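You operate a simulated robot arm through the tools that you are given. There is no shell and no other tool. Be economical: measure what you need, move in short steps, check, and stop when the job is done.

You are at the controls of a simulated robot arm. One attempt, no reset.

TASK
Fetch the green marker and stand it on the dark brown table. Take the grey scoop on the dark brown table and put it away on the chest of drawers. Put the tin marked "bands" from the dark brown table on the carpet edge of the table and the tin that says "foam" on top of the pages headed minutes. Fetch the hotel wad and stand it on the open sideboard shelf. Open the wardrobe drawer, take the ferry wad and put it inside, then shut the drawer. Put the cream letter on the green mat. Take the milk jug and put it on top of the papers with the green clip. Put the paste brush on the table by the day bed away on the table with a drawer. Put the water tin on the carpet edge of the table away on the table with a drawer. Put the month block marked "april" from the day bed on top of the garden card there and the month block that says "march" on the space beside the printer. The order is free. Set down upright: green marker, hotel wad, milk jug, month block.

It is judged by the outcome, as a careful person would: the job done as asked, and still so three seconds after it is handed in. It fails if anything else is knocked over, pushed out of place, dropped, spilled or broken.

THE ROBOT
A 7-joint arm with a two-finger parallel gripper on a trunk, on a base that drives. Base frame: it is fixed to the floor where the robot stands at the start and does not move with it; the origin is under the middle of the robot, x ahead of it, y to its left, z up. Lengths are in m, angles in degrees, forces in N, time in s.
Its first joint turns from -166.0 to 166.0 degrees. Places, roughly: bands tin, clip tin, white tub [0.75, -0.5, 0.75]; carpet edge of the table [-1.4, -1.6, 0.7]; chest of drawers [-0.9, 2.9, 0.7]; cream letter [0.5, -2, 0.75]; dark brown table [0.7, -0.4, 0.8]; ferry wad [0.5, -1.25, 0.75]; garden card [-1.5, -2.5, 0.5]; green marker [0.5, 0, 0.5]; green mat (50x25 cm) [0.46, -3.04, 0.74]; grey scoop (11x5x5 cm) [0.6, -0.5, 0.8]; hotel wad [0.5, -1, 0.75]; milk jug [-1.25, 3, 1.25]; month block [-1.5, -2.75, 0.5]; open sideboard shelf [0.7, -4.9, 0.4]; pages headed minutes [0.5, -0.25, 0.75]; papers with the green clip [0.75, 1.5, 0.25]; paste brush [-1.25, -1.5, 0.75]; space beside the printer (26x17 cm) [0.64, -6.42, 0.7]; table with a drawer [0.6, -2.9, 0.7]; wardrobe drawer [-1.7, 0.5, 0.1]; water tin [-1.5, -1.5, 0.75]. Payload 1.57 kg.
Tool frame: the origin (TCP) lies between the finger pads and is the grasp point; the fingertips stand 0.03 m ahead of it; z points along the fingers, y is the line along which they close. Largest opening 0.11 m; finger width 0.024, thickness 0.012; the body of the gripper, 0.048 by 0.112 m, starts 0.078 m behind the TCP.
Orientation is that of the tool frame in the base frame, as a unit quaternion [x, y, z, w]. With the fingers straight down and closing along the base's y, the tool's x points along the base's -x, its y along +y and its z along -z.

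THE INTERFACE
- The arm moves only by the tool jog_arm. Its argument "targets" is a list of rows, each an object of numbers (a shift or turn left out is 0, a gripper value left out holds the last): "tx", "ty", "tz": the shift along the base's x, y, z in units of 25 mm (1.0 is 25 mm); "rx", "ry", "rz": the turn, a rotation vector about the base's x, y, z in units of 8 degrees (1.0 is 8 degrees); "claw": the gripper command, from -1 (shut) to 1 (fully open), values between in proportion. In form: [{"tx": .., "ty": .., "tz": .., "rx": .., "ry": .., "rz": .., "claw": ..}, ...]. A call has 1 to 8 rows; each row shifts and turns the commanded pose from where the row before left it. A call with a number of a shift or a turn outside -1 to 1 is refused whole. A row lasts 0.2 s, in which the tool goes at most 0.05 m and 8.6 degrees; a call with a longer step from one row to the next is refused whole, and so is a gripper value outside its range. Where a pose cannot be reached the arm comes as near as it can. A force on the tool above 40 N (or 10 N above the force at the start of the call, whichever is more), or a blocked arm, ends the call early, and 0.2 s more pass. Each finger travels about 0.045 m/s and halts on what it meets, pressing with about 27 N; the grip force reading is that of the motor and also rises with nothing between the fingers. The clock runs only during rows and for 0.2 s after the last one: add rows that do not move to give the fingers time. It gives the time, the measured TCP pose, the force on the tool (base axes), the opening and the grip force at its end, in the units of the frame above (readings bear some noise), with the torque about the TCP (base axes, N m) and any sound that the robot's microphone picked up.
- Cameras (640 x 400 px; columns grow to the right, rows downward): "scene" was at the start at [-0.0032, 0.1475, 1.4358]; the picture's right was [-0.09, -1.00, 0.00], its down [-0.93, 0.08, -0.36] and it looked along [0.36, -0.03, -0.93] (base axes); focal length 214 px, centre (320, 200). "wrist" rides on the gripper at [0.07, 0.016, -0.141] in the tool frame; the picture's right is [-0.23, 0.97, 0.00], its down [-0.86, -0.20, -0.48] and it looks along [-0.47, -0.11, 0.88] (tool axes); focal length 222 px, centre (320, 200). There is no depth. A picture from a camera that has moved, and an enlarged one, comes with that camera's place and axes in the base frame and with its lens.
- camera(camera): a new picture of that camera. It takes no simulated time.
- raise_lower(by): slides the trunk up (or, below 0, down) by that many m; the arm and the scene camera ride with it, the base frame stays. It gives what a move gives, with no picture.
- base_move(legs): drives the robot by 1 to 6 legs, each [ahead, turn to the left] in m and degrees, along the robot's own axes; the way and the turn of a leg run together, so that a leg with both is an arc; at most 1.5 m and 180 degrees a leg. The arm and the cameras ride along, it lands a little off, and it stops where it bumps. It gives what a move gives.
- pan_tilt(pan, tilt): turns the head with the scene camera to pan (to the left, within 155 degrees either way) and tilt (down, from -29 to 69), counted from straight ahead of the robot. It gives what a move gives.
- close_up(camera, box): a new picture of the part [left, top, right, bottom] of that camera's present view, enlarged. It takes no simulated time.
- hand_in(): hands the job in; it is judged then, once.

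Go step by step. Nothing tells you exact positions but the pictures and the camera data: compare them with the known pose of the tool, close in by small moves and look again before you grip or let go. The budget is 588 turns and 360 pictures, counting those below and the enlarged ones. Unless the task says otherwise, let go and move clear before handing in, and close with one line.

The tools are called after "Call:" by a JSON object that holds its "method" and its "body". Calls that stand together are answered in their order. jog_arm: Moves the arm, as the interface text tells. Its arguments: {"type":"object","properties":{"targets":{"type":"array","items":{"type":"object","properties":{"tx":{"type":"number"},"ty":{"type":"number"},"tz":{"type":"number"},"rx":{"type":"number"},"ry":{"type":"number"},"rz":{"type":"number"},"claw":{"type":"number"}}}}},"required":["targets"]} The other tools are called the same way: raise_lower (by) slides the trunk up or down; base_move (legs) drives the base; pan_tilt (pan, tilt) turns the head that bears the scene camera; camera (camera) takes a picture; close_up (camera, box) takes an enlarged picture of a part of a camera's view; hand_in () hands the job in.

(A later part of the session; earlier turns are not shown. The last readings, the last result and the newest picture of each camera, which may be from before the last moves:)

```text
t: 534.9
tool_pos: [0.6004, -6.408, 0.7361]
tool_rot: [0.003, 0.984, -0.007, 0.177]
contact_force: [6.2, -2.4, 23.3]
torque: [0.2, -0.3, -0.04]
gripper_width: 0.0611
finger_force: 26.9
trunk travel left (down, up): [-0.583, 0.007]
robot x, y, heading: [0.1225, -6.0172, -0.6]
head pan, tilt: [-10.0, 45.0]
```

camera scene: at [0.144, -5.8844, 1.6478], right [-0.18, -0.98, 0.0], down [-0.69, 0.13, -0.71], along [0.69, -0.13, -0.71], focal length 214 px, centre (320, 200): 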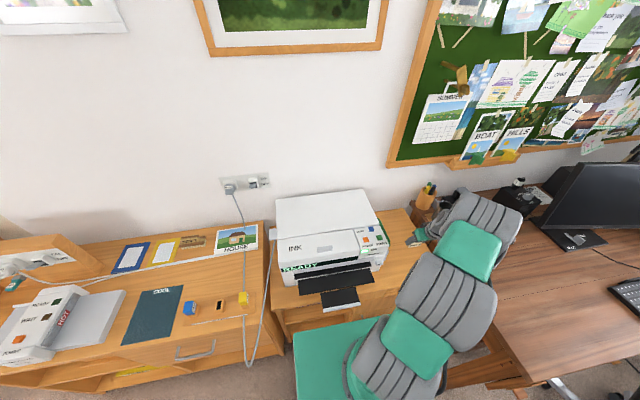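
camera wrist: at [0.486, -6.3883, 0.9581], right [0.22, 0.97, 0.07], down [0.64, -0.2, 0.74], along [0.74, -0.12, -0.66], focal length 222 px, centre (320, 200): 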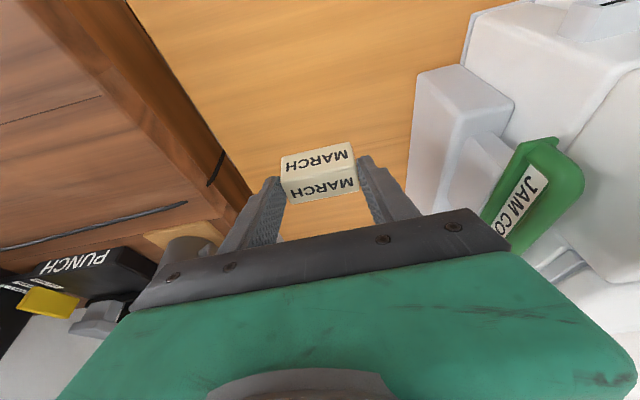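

Call:
{"method": "jog_arm", "body": {"targets": [{"tz": 0.1}, {"claw": 0.5}, {}, {}, {"tz": 1, "tx": -0.35}, {"tz": 1, "tx": -0.35}, {"tz": 1, "tx": -0.35}, {"tz": 1}]}}

Call:
{"method": "camera", "body": {"camera": "wrist"}}

Call:
{"method": "jog_arm", "body": {"targets": [{"tz": 1, "tx": -0.5}, {"tz": 1, "tx": -0.5}, {"tz": 1, "tx": -0.5}, {"tx": -0.5}]}}

```text
t: 536.7
tool_pos: [0.5713, -6.4082, 0.8377]
tool_rot: [0.004, 0.985, -0.004, 0.175]
contact_force: [-0.3, -0.1, 0.5]
torque: [-0.02, 0.0, 0.01]
gripper_width: 0.0826
finger_force: 0.0
trunk travel left (down, up): [-0.583, 0.007]
robot x, y, heading: [0.1197, -6.0214, -0.8]
head pan, tilt: [-10.0, 45.0]
```

```text
163 pictures are left
camera wrist: at [0.458, -6.3892, 0.9459], right [0.22, 0.97, 0.07], down [0.64, -0.2, 0.74], along [0.74, -0.12, -0.66], focal length 222 px, centre (320, 200)
```

wrist: 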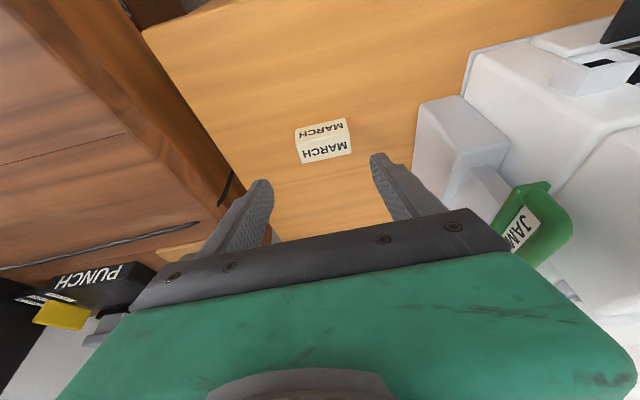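

```text
t: 537.7
tool_pos: [0.523, -6.4083, 0.9126]
tool_rot: [0.003, 0.985, -0.005, 0.174]
contact_force: [0.7, 0.2, -0.2]
torque: [-0.01, -0.03, 0.02]
gripper_width: 0.0825
finger_force: 0.1
trunk travel left (down, up): [-0.583, 0.007]
robot x, y, heading: [0.1217, -6.0236, -0.6]
head pan, tilt: [-10.0, 45.0]
```

March stands beside the printer. Next, look at the open sideboard shelf before fetching the hotel wad.

Call:
{"method": "base_move", "body": {"legs": [[-0.45, 0], [0, 90], [1.1, 0], [0, -90]]}}

Call:
{"method": "raise_lower", "body": {"by": -0.35}}

Call:
{"method": "pan_tilt", "body": {"pan": 10, "tilt": 35}}

Call:
{"method": "camera", "body": {"camera": "scene"}}

```text
t: 553.3
tool_pos: [0.068, -5.3409, 0.9114]
tool_rot: [0.031, 0.984, -0.008, 0.175]
contact_force: [-0.5, 0.2, 0.1]
torque: [0.0, 0.03, 0.02]
gripper_width: 0.0826
finger_force: 0.2
trunk travel left (down, up): [-0.583, 0.007]
robot x, y, heading: [-0.312, -4.9373, -4.1]
head pan, tilt: [-10.0, 45.0]
```

```text
t: 556.7
tool_pos: [0.0678, -5.3417, 0.5614]
tool_rot: [0.031, 0.984, -0.009, 0.174]
contact_force: [-0.1, 0.1, 0.2]
torque: [-0.02, 0.0, 0.03]
gripper_width: 0.0825
finger_force: 0.0
trunk travel left (down, up): [-0.233, 0.357]
robot x, y, heading: [-0.3123, -4.9326, -3.9]
head pan, tilt: [-10.0, 45.0]
```

```text
t: 557.5
tool_pos: [0.0685, -5.3422, 0.5617]
tool_rot: [0.032, 0.984, -0.009, 0.175]
contact_force: [-0.1, 0.2, 0.4]
torque: [-0.02, 0.0, -0.01]
gripper_width: 0.0825
finger_force: 0.0
trunk travel left (down, up): [-0.233, 0.357]
robot x, y, heading: [-0.3114, -4.9365, -3.9]
head pan, tilt: [10.0, 35.0]
```

```text
162 pictures are left
camera scene: at [-0.2727, -4.7685, 1.3125], right [0.11, -0.99, 0.0], down [-0.57, -0.06, -0.82], along [0.81, 0.09, -0.57], focal length 214 px, centre (320, 200)
```

scene: 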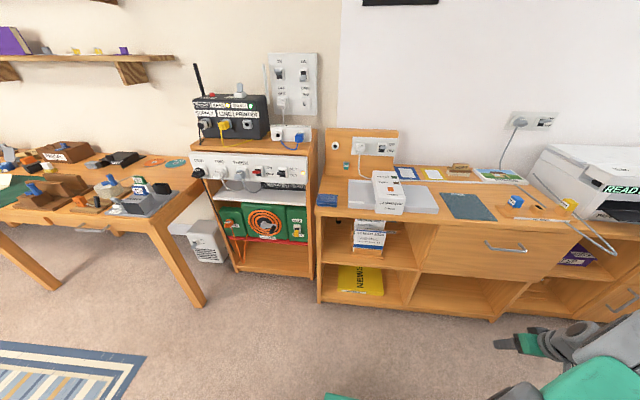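

Call:
{"method": "close_up", "body": {"camera": "scene", "box": [300, 195, 460, 295]}}

```text
4.00 times, centred on (380, 245) of scene
camera zoom: at [-0.2727, -4.7685, 1.3125], right [0.11, -0.99, 0.0], down [-0.57, -0.06, -0.82], along [0.81, 0.09, -0.57], focal length 858 px, centre (80, 20)
```

zoom: 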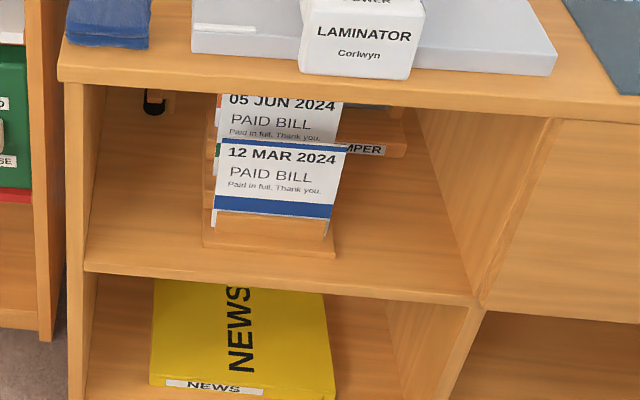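

Shelf surface z≈0.36, front x≈0.48; free spot on the right about (0.56,-5.11). Now go fetch the hotel wad.

Call:
{"method": "raise_lower", "body": {"by": 0.25}}

Call:
{"method": "base_move", "body": {"legs": [[0, 94], [1.4, 0], [1.4, 0], [1.0, 0], [0, -90]]}}

Call:
{"method": "pan_tilt", "body": {"pan": 0, "tilt": 35}}

Call:
{"method": "camera", "body": {"camera": "scene"}}

```text
t: 560.1
tool_pos: [0.0689, -5.3408, 0.8123]
tool_rot: [0.032, 0.984, -0.009, 0.175]
contact_force: [-1.5, -0.1, -0.2]
torque: [0.0, -0.01, 0.02]
gripper_width: 0.0823
finger_force: 0.0
trunk travel left (down, up): [-0.483, 0.107]
robot x, y, heading: [-0.3117, -4.9319, -4.1]
head pan, tilt: [10.0, 35.0]
```

```text
t: 586.1
tool_pos: [0.0225, -1.5353, 0.8117]
tool_rot: [-0.03, 0.984, 0.002, 0.174]
contact_force: [0.1, -0.5, -0.7]
torque: [0.0, 0.0, 0.0]
gripper_width: 0.0825
finger_force: 0.0
trunk travel left (down, up): [-0.483, 0.107]
robot x, y, heading: [-0.4068, -1.1777, 3.4]
head pan, tilt: [10.0, 35.0]
```

```text
t: 586.8
tool_pos: [0.0225, -1.5351, 0.8125]
tool_rot: [-0.031, 0.984, 0.002, 0.175]
contact_force: [-0.1, 0.4, -0.1]
torque: [-0.01, 0.0, 0.0]
gripper_width: 0.0825
finger_force: 0.1
trunk travel left (down, up): [-0.483, 0.107]
robot x, y, heading: [-0.408, -1.1788, 3.4]
head pan, tilt: [0.0, 35.0]
```

```text
160 pictures are left
camera scene: at [-0.3861, -1.0252, 1.5625], right [0.06, -1.0, 0.0], down [-0.57, -0.03, -0.82], along [0.82, 0.05, -0.57], focal length 214 px, centre (320, 200)
```

scene: 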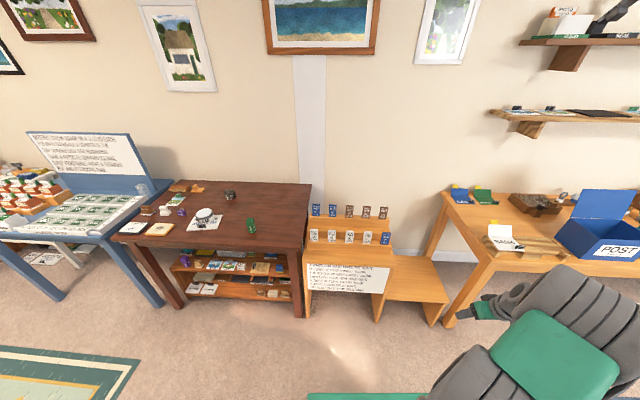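

Call:
{"method": "close_up", "body": {"camera": "scene", "box": [295, 195, 407, 265]}}

```text
5.71 times, centred on (351, 230) of scene
camera zoom: at [-0.3861, -1.0252, 1.5625], right [0.06, -1.0, 0.0], down [-0.57, -0.03, -0.82], along [0.82, 0.05, -0.57], focal length 1226 px, centre (143, 29)
```

zoom: 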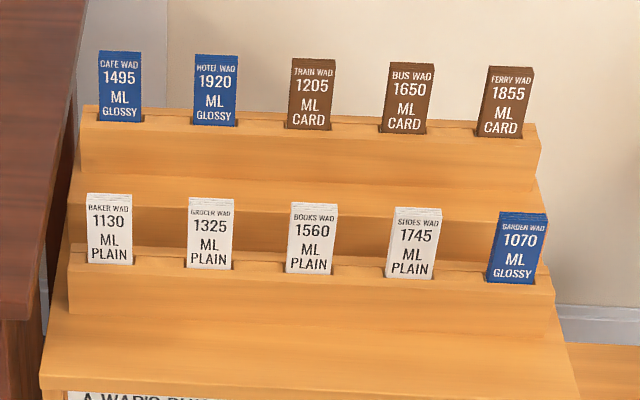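

Hotel wad slot at (0.585,-1.042,0.764), top 0.854; ferry at (0.586,-1.328). I pitch the tool to 45° and bring it in line with the hotel wad.

Call:
{"method": "jog_arm", "body": {"targets": [{"ty": 1, "tz": 1, "ry": -0.4, "rz": -0.15}, {"ty": 1, "tz": 1, "ry": -0.4, "rz": -0.15}, {"ty": 1, "tz": 1, "ry": -0.4, "rz": -0.15}, {"ty": 1, "tz": 1, "ry": -0.4}, {"ty": 1, "tz": 1, "ry": -0.4}, {"ty": 1, "ry": -0.4}, {"ty": 1, "ry": -0.4}, {"ty": 1, "ry": -0.33}]}}

Call:
{"method": "jog_arm", "body": {"targets": [{"ty": 1, "tx": 0.7}, {"ty": 1, "tx": 0.7}, {"ty": 1, "tx": 0.7}, {"ty": 1, "tx": 0.7}, {"ty": 1, "tx": 0.7}, {"ty": 1, "tx": 0.7}, {"ty": 1, "tx": 0.7}, {"ty": 1, "tx": 0.7}]}}

Call:
{"method": "jog_arm", "body": {"targets": [{"ty": 1, "claw": 0.3}, {"ty": 1}, {"ty": 1}, {"ty": 0.5}]}}

Call:
{"method": "base_move", "body": {"legs": [[0.28, -3.4]]}}

Call:
{"method": "camera", "body": {"camera": "wrist"}}

```text
t: 588.6
tool_pos: [0.0221, -1.3359, 0.9342]
tool_rot: [0.0, 0.923, -0.006, 0.385]
contact_force: [-0.3, 0.4, -0.2]
torque: [-0.01, 0.01, -0.01]
gripper_width: 0.0826
finger_force: 0.0
trunk travel left (down, up): [-0.483, 0.107]
robot x, y, heading: [-0.4072, -1.1797, 3.3]
head pan, tilt: [0.0, 35.0]
```

```text
t: 590.4
tool_pos: [0.1639, -1.1336, 0.9363]
tool_rot: [0.001, 0.923, -0.006, 0.384]
contact_force: [0.5, -0.8, -0.2]
torque: [0.0, -0.03, 0.0]
gripper_width: 0.0826
finger_force: 0.1
trunk travel left (down, up): [-0.483, 0.107]
robot x, y, heading: [-0.4067, -1.1782, 3.4]
head pan, tilt: [0.0, 35.0]
```

```text
t: 591.4
tool_pos: [0.1632, -1.0478, 0.9349]
tool_rot: [0.001, 0.924, -0.006, 0.383]
contact_force: [-0.3, 0.3, 0.0]
torque: [0.01, -0.01, 0.01]
gripper_width: 0.0715
finger_force: 0.1
trunk travel left (down, up): [-0.483, 0.107]
robot x, y, heading: [-0.4036, -1.1796, 3.1]
head pan, tilt: [0.0, 35.0]
```

```text
t: 593.4
tool_pos: [0.4518, -1.0749, 0.9354]
tool_rot: [0.029, 0.923, -0.017, 0.383]
contact_force: [-0.2, 0.6, -0.4]
torque: [-0.01, 0.01, 0.01]
gripper_width: 0.0714
finger_force: 0.0
trunk travel left (down, up): [-0.483, 0.107]
robot x, y, heading: [-0.1239, -1.1702, -0.4]
head pan, tilt: [0.0, 35.0]
```

```text
158 pictures are left
camera wrist: at [0.3046, -1.0485, 0.9867], right [0.23, 0.96, 0.15], down [0.25, -0.21, 0.95], along [0.94, -0.18, -0.29], focal length 222 px, centre (320, 200)
```

wrist: 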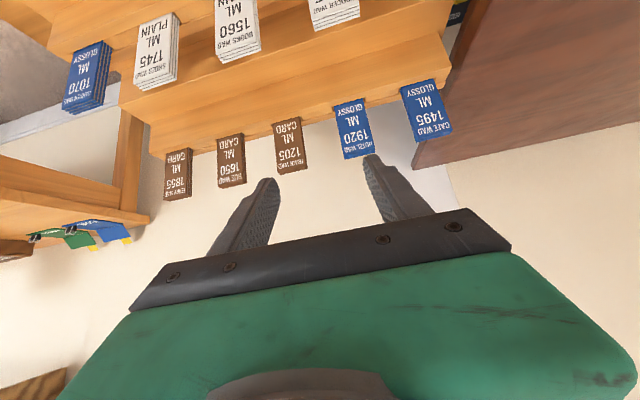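

Call:
{"method": "jog_arm", "body": {"targets": [{"rz": 0.42, "ty": 0.7}, {"ty": 0.6, "tx": 0.8}, {"tx": 0.9, "tz": -0.8}, {"tx": 0.9, "tz": -0.8}, {"tx": 0.7, "tz": -0.9}]}}

Call:
{"method": "camera", "body": {"camera": "wrist"}}

Call:
{"method": "close_up", "body": {"camera": "scene", "box": [240, 180, 440, 305]}}

```text
t: 594.6
tool_pos: [0.5326, -1.043, 0.8714]
tool_rot: [0.001, 0.924, -0.005, 0.383]
contact_force: [0.3, 1.1, 0.3]
torque: [-0.03, 0.02, -0.02]
gripper_width: 0.0716
finger_force: 0.0
trunk travel left (down, up): [-0.483, 0.107]
robot x, y, heading: [-0.1257, -1.1733, -0.2]
head pan, tilt: [0.0, 35.0]
```

```text
157 pictures are left
camera wrist: at [0.3835, -1.0246, 0.9228], right [0.17, 0.97, 0.15], down [0.26, -0.19, 0.95], along [0.95, -0.12, -0.29], focal length 222 px, centre (320, 200)
```

wrist: 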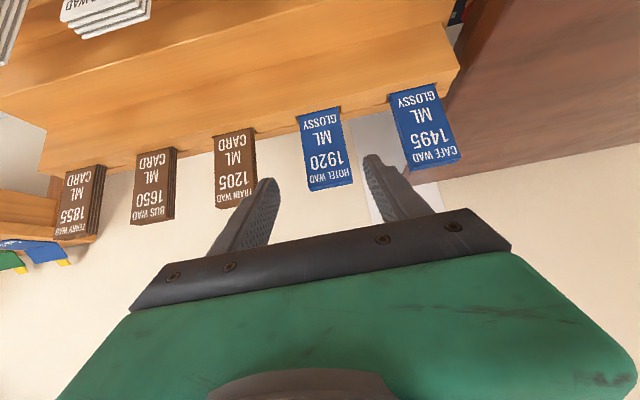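

```text
3.20 times, centred on (340, 242) of scene
camera zoom: at [-0.0945, -1.0186, 1.5625], right [0.0, -1.0, 0.0], down [-0.57, 0.0, -0.82], along [0.82, 0.0, -0.57], focal length 686 px, centre (256, 64)
```

zoom: 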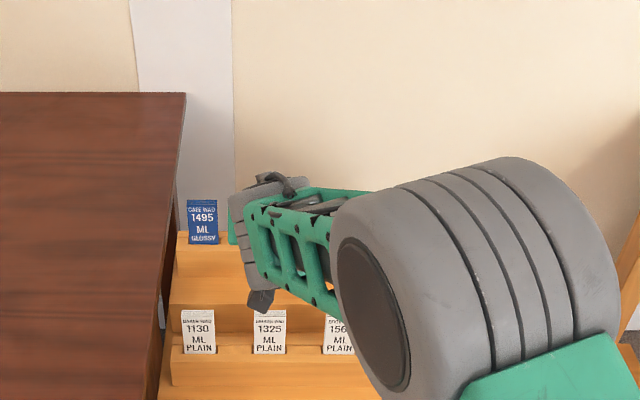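

Call:
{"method": "jog_arm", "body": {"targets": [{"tx": 0.66, "tz": -0.66, "ty": 0.2}, {"tx": 0.66, "tz": -0.66}, {"tx": 0.66, "tz": -0.66}]}}

Call:
{"method": "camera", "body": {"camera": "wrist"}}

```text
t: 595.4
tool_pos: [0.5846, -1.0383, 0.8219]
tool_rot: [0.002, 0.923, -0.006, 0.384]
contact_force: [0.2, -1.1, -0.9]
torque: [0.01, 0.03, 0.02]
gripper_width: 0.0713
finger_force: 0.0
trunk travel left (down, up): [-0.483, 0.107]
robot x, y, heading: [-0.1239, -1.1742, -0.4]
head pan, tilt: [0.0, 35.0]
```

```text
155 pictures are left
camera wrist: at [0.436, -1.0202, 0.8736], right [0.17, 0.97, 0.15], down [0.26, -0.19, 0.95], along [0.95, -0.12, -0.29], focal length 222 px, centre (320, 200)
```

wrist: 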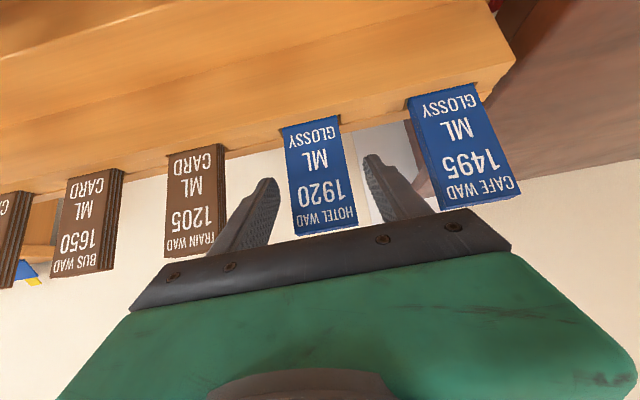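

Call:
{"method": "jog_arm", "body": {"targets": [{"claw": -1}, {}, {}, {}]}}

Call:
{"method": "camera", "body": {"camera": "wrist"}}

```text
t: 596.4
tool_pos: [0.5841, -1.0384, 0.8221]
tool_rot: [0.002, 0.924, -0.006, 0.383]
contact_force: [1.0, 0.0, 0.9]
torque: [0.01, -0.04, 0.01]
gripper_width: 0.0411
finger_force: 27.2
trunk travel left (down, up): [-0.483, 0.107]
robot x, y, heading: [-0.1254, -1.1713, -0.6]
head pan, tilt: [0.0, 35.0]
```

```text
154 pictures are left
camera wrist: at [0.4356, -1.0201, 0.8735], right [0.17, 0.97, 0.15], down [0.26, -0.19, 0.95], along [0.95, -0.12, -0.29], focal length 222 px, centre (320, 200)
```

wrist: 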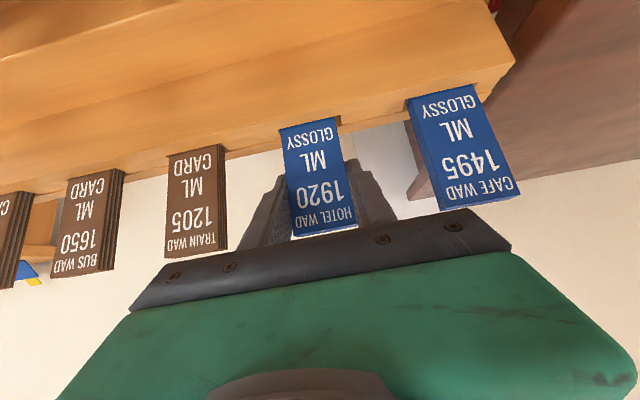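

Gripped; lift straight out of the slot.

Call:
{"method": "jog_arm", "body": {"targets": [{"tz": 0.3}, {"tz": 0.5}, {"tz": 0.6}, {"tz": 0.8}, {"tz": 1}, {"tz": 1}]}}

Call:
{"method": "camera", "body": {"camera": "wrist"}}

Call:
{"method": "close_up", "body": {"camera": "scene", "box": [240, 160, 440, 285]}}

```text
t: 597.8
tool_pos: [0.5831, -1.0367, 0.9293]
tool_rot: [0.002, 0.924, -0.007, 0.383]
contact_force: [0.0, -0.5, -0.2]
torque: [0.02, 0.0, -0.01]
gripper_width: 0.0413
finger_force: 27.5
trunk travel left (down, up): [-0.483, 0.107]
robot x, y, heading: [-0.1248, -1.1737, 0.1]
head pan, tilt: [0.0, 35.0]
```

```text
153 pictures are left
camera wrist: at [0.4351, -1.0184, 0.9811], right [0.17, 0.97, 0.15], down [0.26, -0.19, 0.95], along [0.95, -0.12, -0.29], focal length 222 px, centre (320, 200)
```

wrist: 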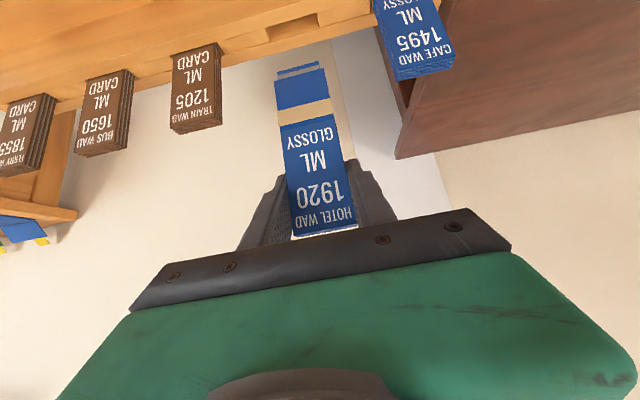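

```text
3.20 times, centred on (340, 222) of scene
camera zoom: at [-0.0947, -1.0187, 1.5625], right [0.0, -1.0, 0.0], down [-0.57, 0.0, -0.82], along [0.82, 0.0, -0.57], focal length 686 px, centre (256, 128)
```

zoom: 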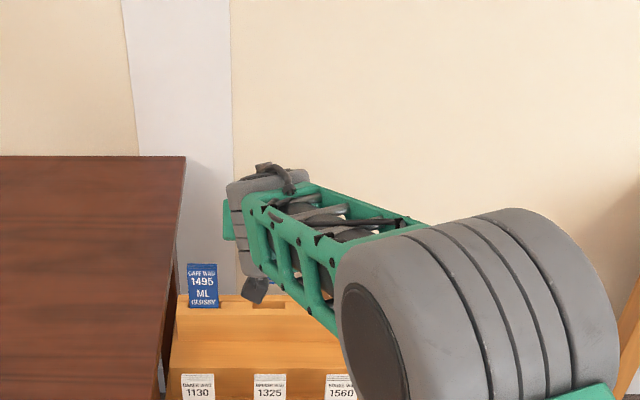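

The hotel wad is out (about 0.145 m tall, bottom ~0.114 below TCP). Back away and drive to the sideboard.

Call:
{"method": "base_move", "body": {"legs": [[-0.3, 0], [0, -90], [1.4, 0], [1.4, 0], [1.1, 0], [0, 90]]}}

Call:
{"method": "pan_tilt", "body": {"pan": 0, "tilt": 40}}

Call:
{"method": "camera", "body": {"camera": "scene"}}

Call:
{"method": "camera", "body": {"camera": "wrist"}}

```text
t: 625.6
tool_pos: [0.3314, -4.8407, 0.9302]
tool_rot: [-0.022, 0.923, 0.003, 0.384]
contact_force: [0.3, -0.1, -1.6]
torque: [0.01, 0.03, 0.01]
gripper_width: 0.0413
finger_force: 27.1
trunk travel left (down, up): [-0.483, 0.107]
robot x, y, heading: [-0.3686, -5.0109, 3.0]
head pan, tilt: [0.0, 35.0]
```

```text
t: 626.2
tool_pos: [0.3308, -4.8426, 0.9298]
tool_rot: [-0.022, 0.923, 0.003, 0.383]
contact_force: [0.0, -0.5, -0.4]
torque: [-0.03, -0.03, 0.0]
gripper_width: 0.0413
finger_force: 27.3
trunk travel left (down, up): [-0.483, 0.107]
robot x, y, heading: [-0.3749, -5.0119, 2.9]
head pan, tilt: [0.0, 40.0]
```

```text
151 pictures are left
camera scene: at [-0.3522, -4.8584, 1.555], right [0.05, -1.0, 0.0], down [-0.64, -0.03, -0.77], along [0.77, 0.04, -0.64], focal length 214 px, centre (320, 200)
```

scene: 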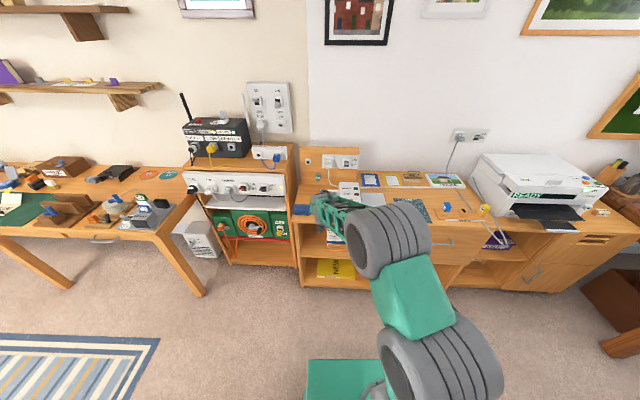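

```text
150 pictures are left
camera wrist: at [0.1803, -4.8303, 0.9812], right [0.12, 0.98, 0.15], down [0.27, -0.18, 0.95], along [0.95, -0.07, -0.29], focal length 222 px, centre (320, 200)
```

wrist: 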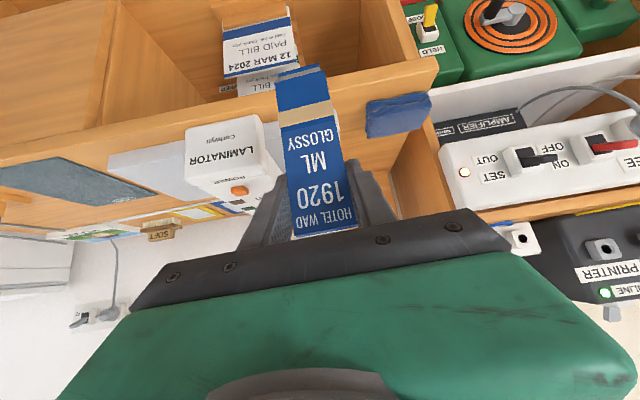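

Call:
{"method": "raise_lower", "body": {"by": -0.4}}

Call:
{"method": "pan_tilt", "body": {"pan": 5, "tilt": 30}}

Call:
{"method": "close_up", "body": {"camera": "scene", "box": [260, 150, 500, 300]}}

Call:
{"method": "camera", "body": {"camera": "wrist"}}

```text
t: 630.1
tool_pos: [0.3307, -4.8413, 0.5288]
tool_rot: [-0.021, 0.923, 0.003, 0.383]
contact_force: [0.1, 0.4, -0.2]
torque: [-0.01, 0.0, -0.01]
gripper_width: 0.041
finger_force: 27.1
trunk travel left (down, up): [-0.083, 0.507]
robot x, y, heading: [-0.3709, -5.0113, 3.0]
head pan, tilt: [0.0, 40.0]
```

```text
t: 630.8
tool_pos: [0.3299, -4.8407, 0.5297]
tool_rot: [-0.022, 0.923, 0.004, 0.384]
contact_force: [0.3, 0.4, -0.8]
torque: [0.0, -0.01, -0.01]
gripper_width: 0.0411
finger_force: 27.0
trunk travel left (down, up): [-0.083, 0.507]
robot x, y, heading: [-0.373, -5.0123, 3.1]
head pan, tilt: [5.0, 30.0]
```

```text
2.67 times, centred on (380, 225) of scene
camera zoom: at [-0.3476, -4.8503, 1.1702], right [0.14, -0.99, 0.0], down [-0.5, -0.07, -0.87], along [0.86, 0.12, -0.5], focal length 572 px, centre (160, 133)
```

zoom: 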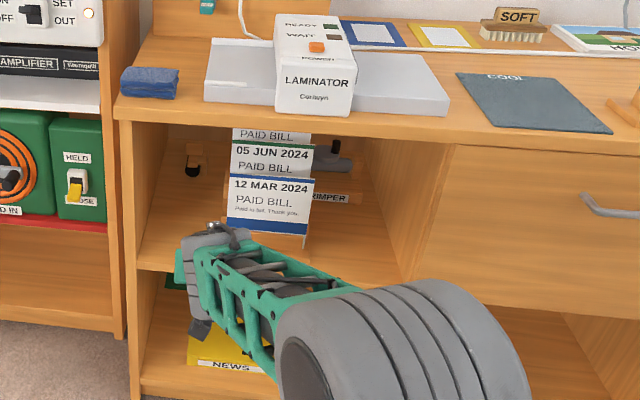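

```text
148 pictures are left
camera wrist: at [0.1803, -4.8303, 0.5812], right [0.12, 0.98, 0.15], down [0.27, -0.18, 0.95], along [0.95, -0.07, -0.29], focal length 222 px, centre (320, 200)
```

wrist: 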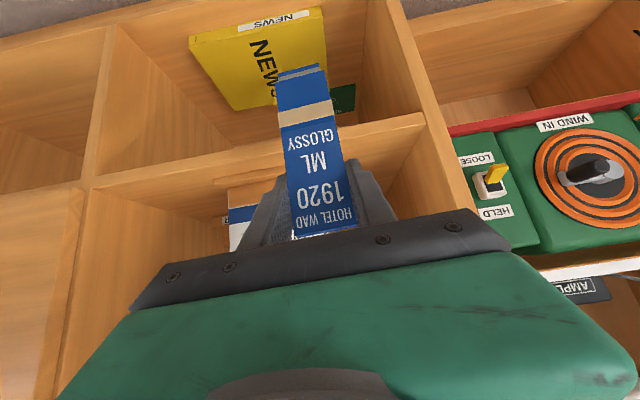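

I'll use the free left part of the shelf, at about (0.55,-4.777). Align and advance slowly.

Call:
{"method": "jog_arm", "body": {"targets": [{"ty": 0.9, "rz": -0.3, "tz": -0.5}, {"ty": 0.9, "tz": -0.5}, {"ty": 0.75, "tz": -0.2}, {"tx": 1}, {"tx": 1}, {"tx": 1}]}}

Call:
{"method": "camera", "body": {"camera": "wrist"}}

Call:
{"method": "close_up", "body": {"camera": "scene", "box": [260, 150, 500, 300]}}

```text
t: 632.2
tool_pos: [0.4069, -4.7775, 0.5002]
tool_rot: [-0.003, 0.923, -0.004, 0.384]
contact_force: [0.2, 0.4, 0.6]
torque: [0.0, 0.0, 0.0]
gripper_width: 0.0411
finger_force: 27.0
trunk travel left (down, up): [-0.083, 0.507]
robot x, y, heading: [-0.3721, -5.0119, 2.7]
head pan, tilt: [5.0, 30.0]
```

```text
147 pictures are left
camera wrist: at [0.2571, -4.7603, 0.5515], right [0.16, 0.98, 0.15], down [0.26, -0.19, 0.95], along [0.95, -0.11, -0.29], focal length 222 px, centre (320, 200)
```

wrist: 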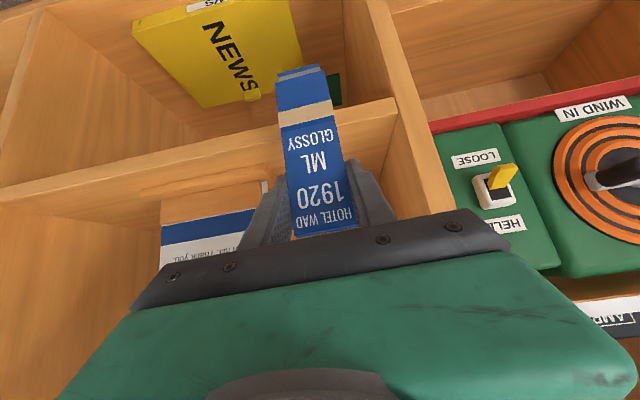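

```text
2.67 times, centred on (380, 225) of scene
camera zoom: at [-0.3477, -4.8503, 1.1703], right [0.14, -0.99, 0.0], down [-0.5, -0.07, -0.87], along [0.86, 0.12, -0.5], focal length 572 px, centre (160, 133)
```

zoom: 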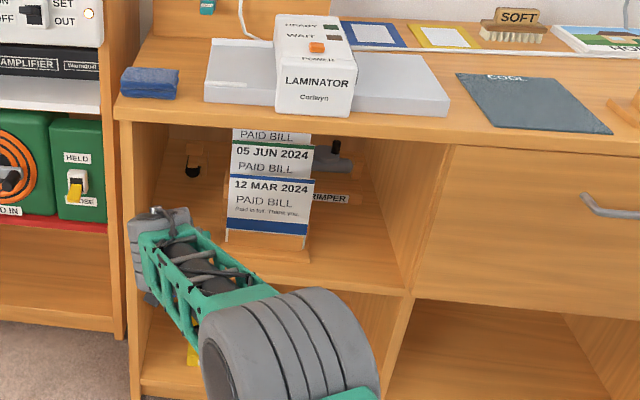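

Call:
{"method": "jog_arm", "body": {"targets": [{"tx": 0.9}, {"tx": 0.9}, {"tx": 0.9}, {"tx": 0.9}, {"tx": 0.9}, {"tx": 0.9}]}}

Call:
{"method": "camera", "body": {"camera": "wrist"}}

Call:
{"method": "close_up", "body": {"camera": "scene", "box": [260, 150, 500, 300]}}

```text
t: 633.6
tool_pos: [0.5062, -4.7819, 0.5003]
tool_rot: [-0.003, 0.923, -0.005, 0.384]
contact_force: [-4.0, -0.4, 3.3]
torque: [-0.07, 0.55, -0.02]
gripper_width: 0.0412
finger_force: 27.1
out of reach, approached as far as the arm can: row 5, 6
trunk travel left (down, up): [-0.083, 0.507]
robot x, y, heading: [-0.3723, -5.0116, 2.7]
head pan, tilt: [5.0, 30.0]
```

```text
145 pictures are left
camera wrist: at [0.3574, -4.7645, 0.5514], right [0.16, 0.98, 0.15], down [0.26, -0.19, 0.95], along [0.95, -0.11, -0.29], focal length 222 px, centre (320, 200)
```

wrist: 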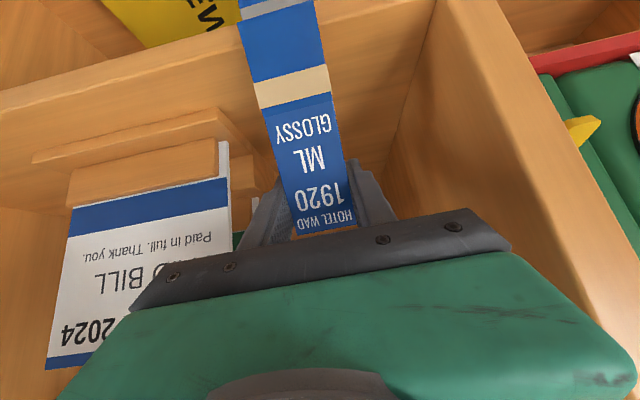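

```text
2.67 times, centred on (380, 225) of scene
camera zoom: at [-0.3479, -4.8503, 1.1703], right [0.14, -0.99, 0.0], down [-0.5, -0.07, -0.87], along [0.86, 0.12, -0.5], focal length 572 px, centre (160, 133)
```

zoom: 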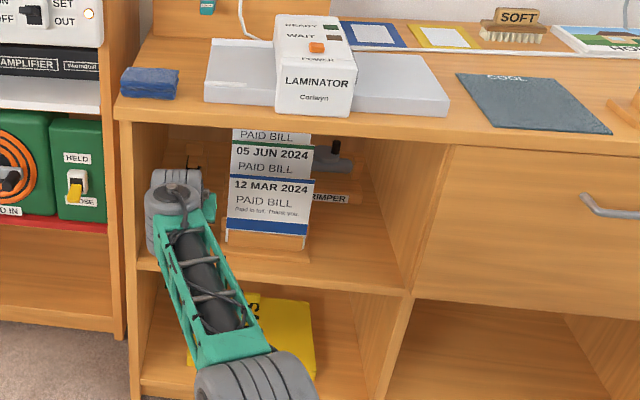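

The wad's bottom caught on the shelf edge. Back off and raise, then inspect tilt.

Call:
{"method": "jog_arm", "body": {"targets": [{"tx": -1}, {"tx": -1}, {"tx": -1}, {"tx": -1, "tz": 0.8}, {"tz": 0.8}]}}

Call:
{"method": "camera", "body": {"camera": "wrist"}}

Call:
{"method": "pan_tilt", "body": {"pan": 5, "tilt": 40}}

Call:
{"method": "close_up", "body": {"camera": "scene", "box": [240, 120, 400, 220]}}

```text
t: 634.8
tool_pos: [0.4054, -4.7837, 0.5413]
tool_rot: [-0.003, 0.923, -0.004, 0.384]
contact_force: [-0.2, -0.7, -0.5]
torque: [0.01, -0.02, 0.0]
gripper_width: 0.0414
finger_force: 26.8
trunk travel left (down, up): [-0.083, 0.507]
robot x, y, heading: [-0.3699, -5.0123, 2.9]
head pan, tilt: [5.0, 30.0]
```

```text
143 pictures are left
camera wrist: at [0.2561, -4.7654, 0.5913], right [0.16, 0.98, 0.15], down [0.27, -0.19, 0.95], along [0.95, -0.11, -0.29], focal length 222 px, centre (320, 200)
```

wrist: 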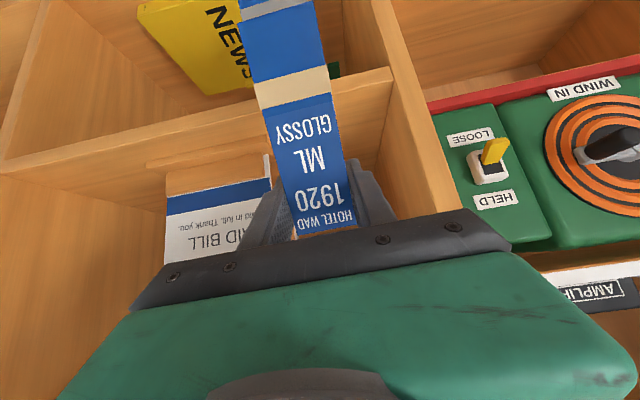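

```text
t: 635.5
tool_pos: [0.4058, -4.7834, 0.5401]
tool_rot: [-0.003, 0.924, -0.005, 0.383]
contact_force: [0.5, -0.1, 0.3]
torque: [-0.01, 0.0, 0.01]
gripper_width: 0.0411
finger_force: 26.8
trunk travel left (down, up): [-0.083, 0.507]
robot x, y, heading: [-0.3697, -5.011, 2.7]
head pan, tilt: [5.0, 40.0]
```

```text
4.00 times, centred on (320, 170) of scene
camera zoom: at [-0.3529, -4.851, 1.155], right [0.14, -0.99, 0.0], down [-0.64, -0.09, -0.77], along [0.76, 0.1, -0.64], focal length 858 px, centre (320, 320)
```

zoom: 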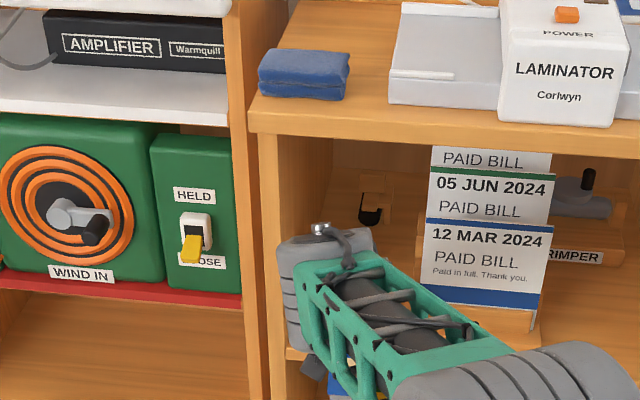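

The wad swung ~33° in the grip. I pitch the tool forward 33° so it hangs upright again (making the approach near horizontal), staying clear of the edge.

Call:
{"method": "jog_arm", "body": {"targets": [{"tx": -0.8, "ry": -0.82}, {"tx": -0.6, "ry": -0.82, "tz": 0.4}, {"ry": -0.82, "tz": 0.3}, {"ry": -0.82}, {"ry": -0.82}]}}

Call:
{"method": "camera", "body": {"camera": "wrist"}}

Call:
{"method": "camera", "body": {"camera": "scene"}}

```text
t: 636.7
tool_pos: [0.3708, -4.7828, 0.5598]
tool_rot: [-0.001, 0.777, -0.005, 0.629]
contact_force: [-0.2, -0.3, -0.7]
torque: [-0.02, 0.0, -0.01]
gripper_width: 0.0415
finger_force: 27.5
trunk travel left (down, up): [-0.083, 0.507]
robot x, y, heading: [-0.3698, -5.0126, 2.8]
head pan, tilt: [5.0, 40.0]
```

```text
141 pictures are left
camera wrist: at [0.2179, -4.7654, 0.5202], right [0.05, 0.98, 0.21], down [-0.29, -0.19, 0.94], along [0.96, -0.11, 0.27], focal length 222 px, centre (320, 200)
```

wrist: 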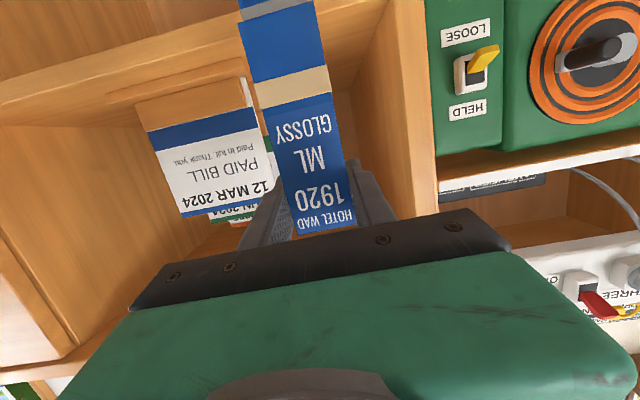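

```text
140 pictures are left
camera scene: at [-0.353, -4.8511, 1.155], right [0.14, -0.99, 0.0], down [-0.64, -0.09, -0.77], along [0.76, 0.1, -0.64], focal length 214 px, centre (320, 200)
```

scene: 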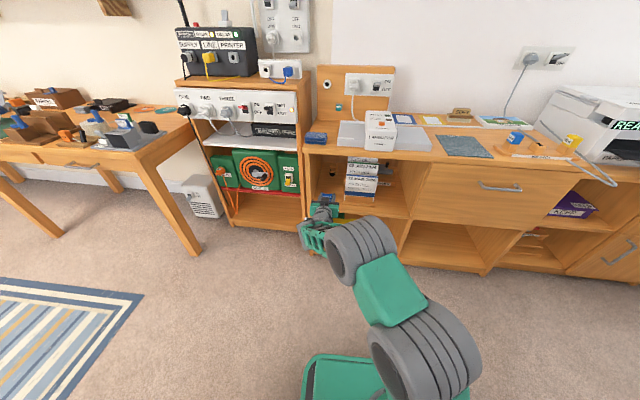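

Wad is vertical again (bottom ≈0.11 below TCP). Shelf is likely z≈0.40. Drive forward to insert.

Call:
{"method": "base_move", "body": {"legs": [[0.1, 0]]}}

Call:
{"method": "camera", "body": {"camera": "wrist"}}

Call:
{"method": "close_up", "body": {"camera": "scene", "box": [260, 140, 420, 240]}}

```text
t: 637.9
tool_pos: [0.4722, -4.7753, 0.5586]
tool_rot: [-0.002, 0.778, -0.005, 0.628]
contact_force: [-0.3, 1.1, -0.7]
torque: [-0.02, 0.0, 0.01]
gripper_width: 0.0413
finger_force: 26.9
trunk travel left (down, up): [-0.083, 0.507]
robot x, y, heading: [-0.2696, -5.0077, 3.0]
head pan, tilt: [5.0, 40.0]
```

```text
139 pictures are left
camera wrist: at [0.3192, -4.7587, 0.5203], right [0.05, 0.98, 0.21], down [-0.29, -0.19, 0.94], along [0.96, -0.11, 0.27], focal length 222 px, centre (320, 200)
```

wrist: 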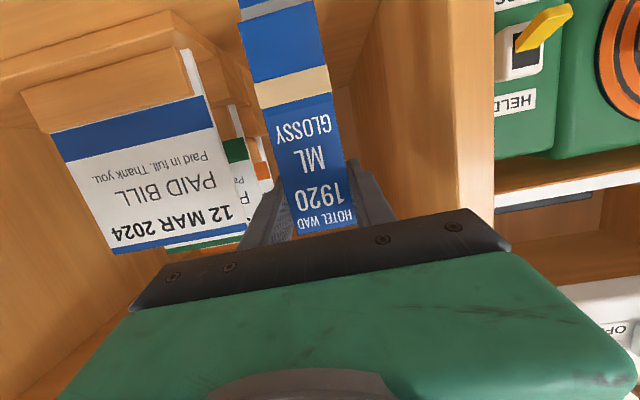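

```text
4.00 times, centred on (340, 190) of scene
camera zoom: at [-0.2516, -4.8459, 1.1549], right [0.14, -0.99, 0.0], down [-0.64, -0.09, -0.77], along [0.76, 0.11, -0.64], focal length 858 px, centre (240, 240)
```

zoom: 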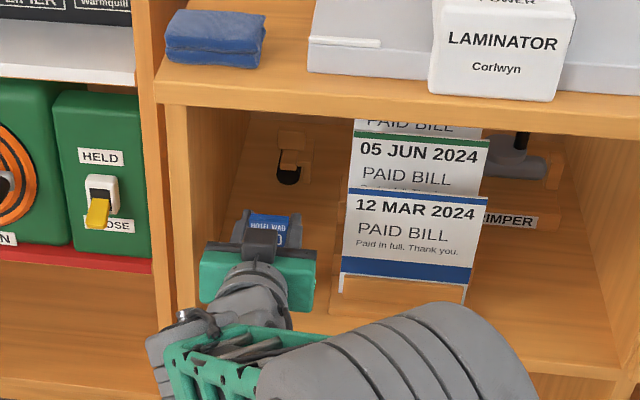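

Call:
{"method": "jog_arm", "body": {"targets": [{"tx": 0.9}, {"tx": 0.9}, {"tx": 0.9}, {"tz": -0.6}, {"tz": -0.4}, {"tz": -0.3}]}}

Call:
{"method": "camera", "body": {"camera": "wrist"}}

```text
t: 639.3
tool_pos: [0.5424, -4.7737, 0.5324]
tool_rot: [-0.001, 0.773, -0.003, 0.634]
contact_force: [1.1, 0.0, 22.1]
torque: [0.07, 0.0, 0.0]
gripper_width: 0.0412
finger_force: 27.2
trunk travel left (down, up): [-0.083, 0.507]
robot x, y, heading: [-0.2717, -5.0087, 3.1]
head pan, tilt: [5.0, 40.0]
```

```text
137 pictures are left
camera wrist: at [0.3887, -4.758, 0.4938], right [0.05, 0.97, 0.22], down [-0.3, -0.19, 0.93], along [0.95, -0.11, 0.29], focal length 222 px, centre (320, 200)
```

wrist: 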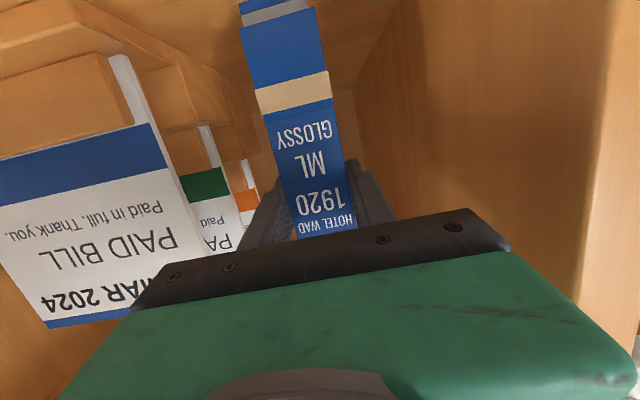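

Call:
{"method": "jog_arm", "body": {"targets": [{"tz": 0.05}, {"claw": 0.0}, {}]}}

Call:
{"method": "camera", "body": {"camera": "wrist"}}

```text
t: 640.1
tool_pos: [0.5391, -4.775, 0.5238]
tool_rot: [-0.002, 0.779, -0.005, 0.628]
contact_force: [-0.3, -1.1, -0.2]
torque: [0.01, -0.04, 0.04]
gripper_width: 0.0548
finger_force: 0.1
trunk travel left (down, up): [-0.083, 0.507]
robot x, y, heading: [-0.2701, -5.0076, 2.9]
head pan, tilt: [5.0, 40.0]
```

```text
136 pictures are left
camera wrist: at [0.3864, -4.7586, 0.4871], right [0.05, 0.98, 0.21], down [-0.29, -0.19, 0.94], along [0.96, -0.11, 0.27], focal length 222 px, centre (320, 200)
```

wrist: 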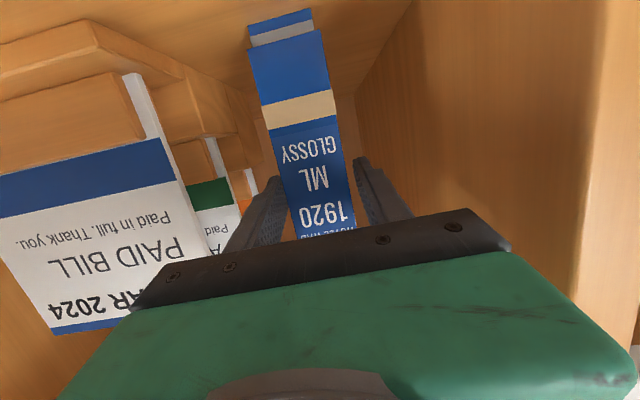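

Call:
{"method": "jog_arm", "body": {"targets": [{"tx": -0.5}, {"tx": -0.8}, {"tx": -0.8}, {"tx": -0.8}, {"tx": -0.8}]}}

Call:
{"method": "camera", "body": {"camera": "wrist"}}

Call:
{"method": "close_up", "body": {"camera": "scene", "box": [260, 140, 420, 240]}}

```text
t: 641.3
tool_pos: [0.448, -4.7755, 0.5264]
tool_rot: [-0.002, 0.777, -0.005, 0.629]
contact_force: [0.0, 0.5, -0.3]
torque: [0.0, -0.07, 0.02]
gripper_width: 0.055
finger_force: 0.1
trunk travel left (down, up): [-0.083, 0.507]
robot x, y, heading: [-0.2663, -5.0057, 3.1]
head pan, tilt: [5.0, 40.0]
```

```text
135 pictures are left
camera wrist: at [0.2944, -4.7593, 0.4888], right [0.05, 0.98, 0.21], down [-0.29, -0.19, 0.94], along [0.96, -0.11, 0.27], focal length 222 px, centre (320, 200)
```

wrist: 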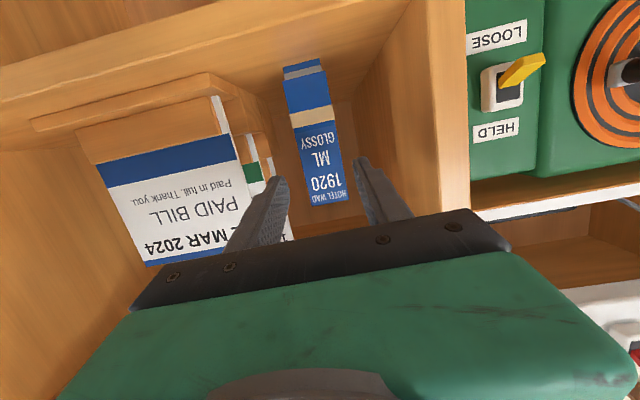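

```text
4.00 times, centred on (340, 190) of scene
camera zoom: at [-0.2515, -4.8459, 1.1549], right [0.14, -0.99, 0.0], down [-0.64, -0.09, -0.77], along [0.76, 0.11, -0.64], focal length 858 px, centre (240, 240)
```

zoom: 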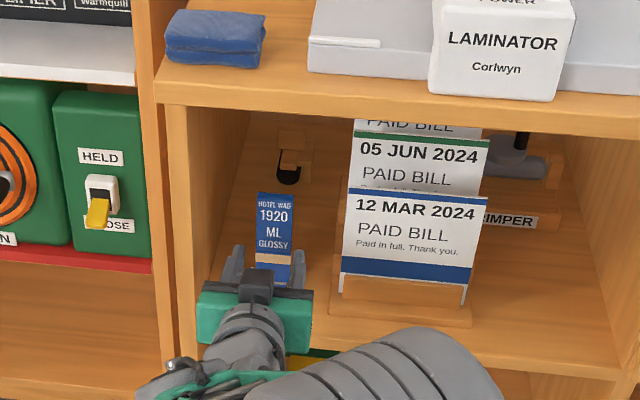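

Hotel wad stands on the shelf. Next, the wardrobe drawer: I'll open it first. Drive there.

Call:
{"method": "base_move", "body": {"legs": [[-0.25, 0], [0, 88], [1.4, 0], [1.4, 0], [1.4, 0], [1.2, 0]]}}

Call:
{"method": "base_move", "body": {"legs": [[0, 89]]}}

Call:
{"method": "pan_tilt", "body": {"pan": 0, "tilt": 40}}

Call:
{"method": "camera", "body": {"camera": "scene"}}

```text
t: 672.2
tool_pos: [-0.7258, 1.1063, 0.527]
tool_rot: [-0.545, 0.554, 0.436, 0.453]
contact_force: [0.0, -0.9, -0.4]
torque: [0.02, 0.0, 0.01]
gripper_width: 0.055
finger_force: 0.0
trunk travel left (down, up): [-0.083, 0.507]
robot x, y, heading: [-0.5066, 0.386, 92.0]
head pan, tilt: [5.0, 40.0]
```

```text
t: 676.5
tool_pos: [-1.2249, 0.1486, 0.5265]
tool_rot: [0.778, 0.006, -0.629, -0.001]
contact_force: [-0.4, 0.1, -0.3]
torque: [0.0, -0.02, -0.04]
gripper_width: 0.0551
finger_force: 0.2
trunk travel left (down, up): [-0.083, 0.507]
robot x, y, heading: [-0.5079, 0.3841, -176.5]
head pan, tilt: [5.0, 40.0]
```

```text
t: 677.1
tool_pos: [-1.2255, 0.1494, 0.5261]
tool_rot: [0.778, 0.006, -0.629, -0.002]
contact_force: [0.0, 0.0, 0.7]
torque: [0.02, -0.04, -0.01]
gripper_width: 0.0551
finger_force: 0.0
trunk travel left (down, up): [-0.083, 0.507]
robot x, y, heading: [-0.5074, 0.3866, -176.7]
head pan, tilt: [0.0, 40.0]
```

```text
133 pictures are left
camera scene: at [-0.5254, 0.2277, 1.1549], right [-0.06, 1.0, 0.0], down [0.64, 0.04, -0.77], along [-0.76, -0.05, -0.64], focal length 214 px, centre (320, 200)
```

scene: 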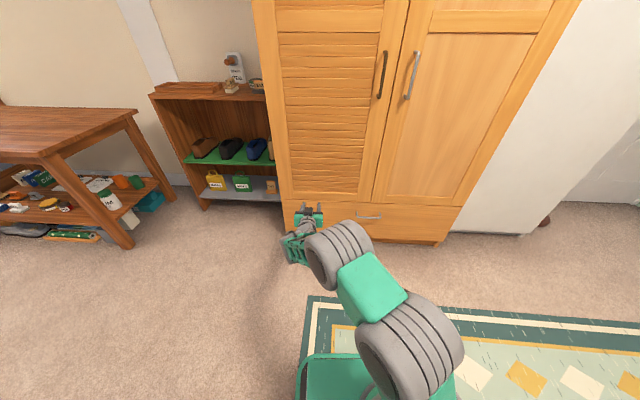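

Call:
{"method": "close_up", "body": {"camera": "scene", "box": [290, 180, 450, 280]}}

```text
4.00 times, centred on (370, 230) of scene
camera zoom: at [-0.5254, 0.2277, 1.1549], right [-0.06, 1.0, 0.0], down [0.64, 0.04, -0.77], along [-0.76, -0.05, -0.64], focal length 858 px, centre (120, 80)
```

zoom: 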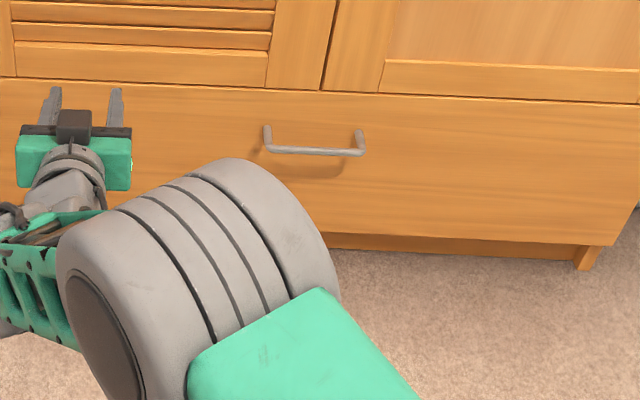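

The drawer handle is a horizontal bar at about (-1.445,0.463,0.261). I make the tool horizontal, roll it 90° so the fingers close vertically, and line up.

Call:
{"method": "raise_lower", "body": {"by": -0.08}}

Call:
{"method": "jog_arm", "body": {"targets": [{"ry": 0.75, "ty": 1, "rx": 0.5}, {"ry": 0.75, "ty": 1, "rx": 0.5}, {"rx": 1, "ty": 1}, {"rx": 1, "ty": 1}, {"rx": 1, "ty": 1}, {"rx": 1, "ty": 1}, {"rx": 1, "ty": 1}, {"rx": 1, "ty": 1}]}}

Call:
{"method": "jog_arm", "body": {"targets": [{"rx": 1, "ty": 1, "tz": -0.6}, {"rx": 1, "ty": 1, "tz": -0.6}, {"rx": 1, "ty": 1, "tz": -0.6}, {"rx": 1, "ty": 1, "tz": -0.6}, {"rx": 0.25, "ty": 0.5, "tz": -0.6}, {"tz": -1}, {"tz": -1}, {"tz": -1}]}}

Call:
{"method": "camera", "body": {"camera": "wrist"}}

Call:
{"method": "camera", "body": {"camera": "scene"}}

```text
t: 678.3
tool_pos: [-1.2248, 0.148, 0.447]
tool_rot: [0.777, 0.005, -0.629, -0.002]
contact_force: [0.7, -0.3, 0.1]
torque: [-0.01, -0.01, 0.01]
gripper_width: 0.055
finger_force: 0.1
trunk travel left (down, up): [-0.003, 0.587]
robot x, y, heading: [-0.5107, 0.3895, -176.8]
head pan, tilt: [0.0, 40.0]
```

```text
t: 680.1
tool_pos: [-1.2283, 0.3488, 0.4451]
tool_rot: [-0.621, -0.332, 0.624, 0.339]
contact_force: [-0.5, 0.4, -0.3]
torque: [0.0, -0.01, 0.0]
gripper_width: 0.0553
finger_force: 0.1
trunk travel left (down, up): [-0.003, 0.587]
robot x, y, heading: [-0.5088, 0.3838, -176.5]
head pan, tilt: [0.0, 40.0]
```

```text
t: 681.9
tool_pos: [-1.2254, 0.4622, 0.2964]
tool_rot: [-0.495, -0.499, 0.5, 0.506]
contact_force: [-0.3, 0.4, 0.3]
torque: [0.01, 0.0, -0.02]
gripper_width: 0.0551
finger_force: 0.1
trunk travel left (down, up): [-0.003, 0.587]
robot x, y, heading: [-0.5082, 0.3861, -176.4]
head pan, tilt: [0.0, 40.0]
```

```text
131 pictures are left
camera wrist: at [-1.0827, 0.5329, 0.28], right [-0.01, -0.22, -0.98], down [0.48, -0.86, 0.19], along [-0.88, -0.47, 0.11], focal length 222 px, centre (320, 200)
```

wrist: 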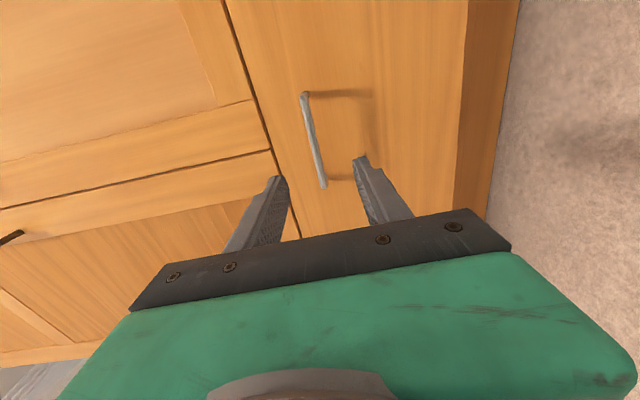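

```text
130 pictures are left
camera scene: at [-0.5252, 0.2278, 1.075], right [-0.06, 1.0, 0.0], down [0.64, 0.04, -0.77], along [-0.76, -0.05, -0.64], focal length 214 px, centre (320, 200)
```

scene: 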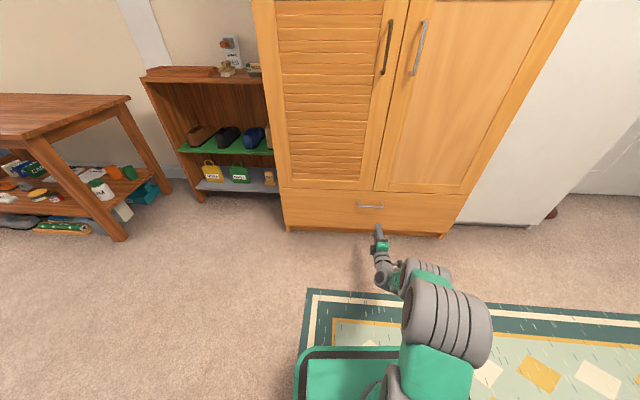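

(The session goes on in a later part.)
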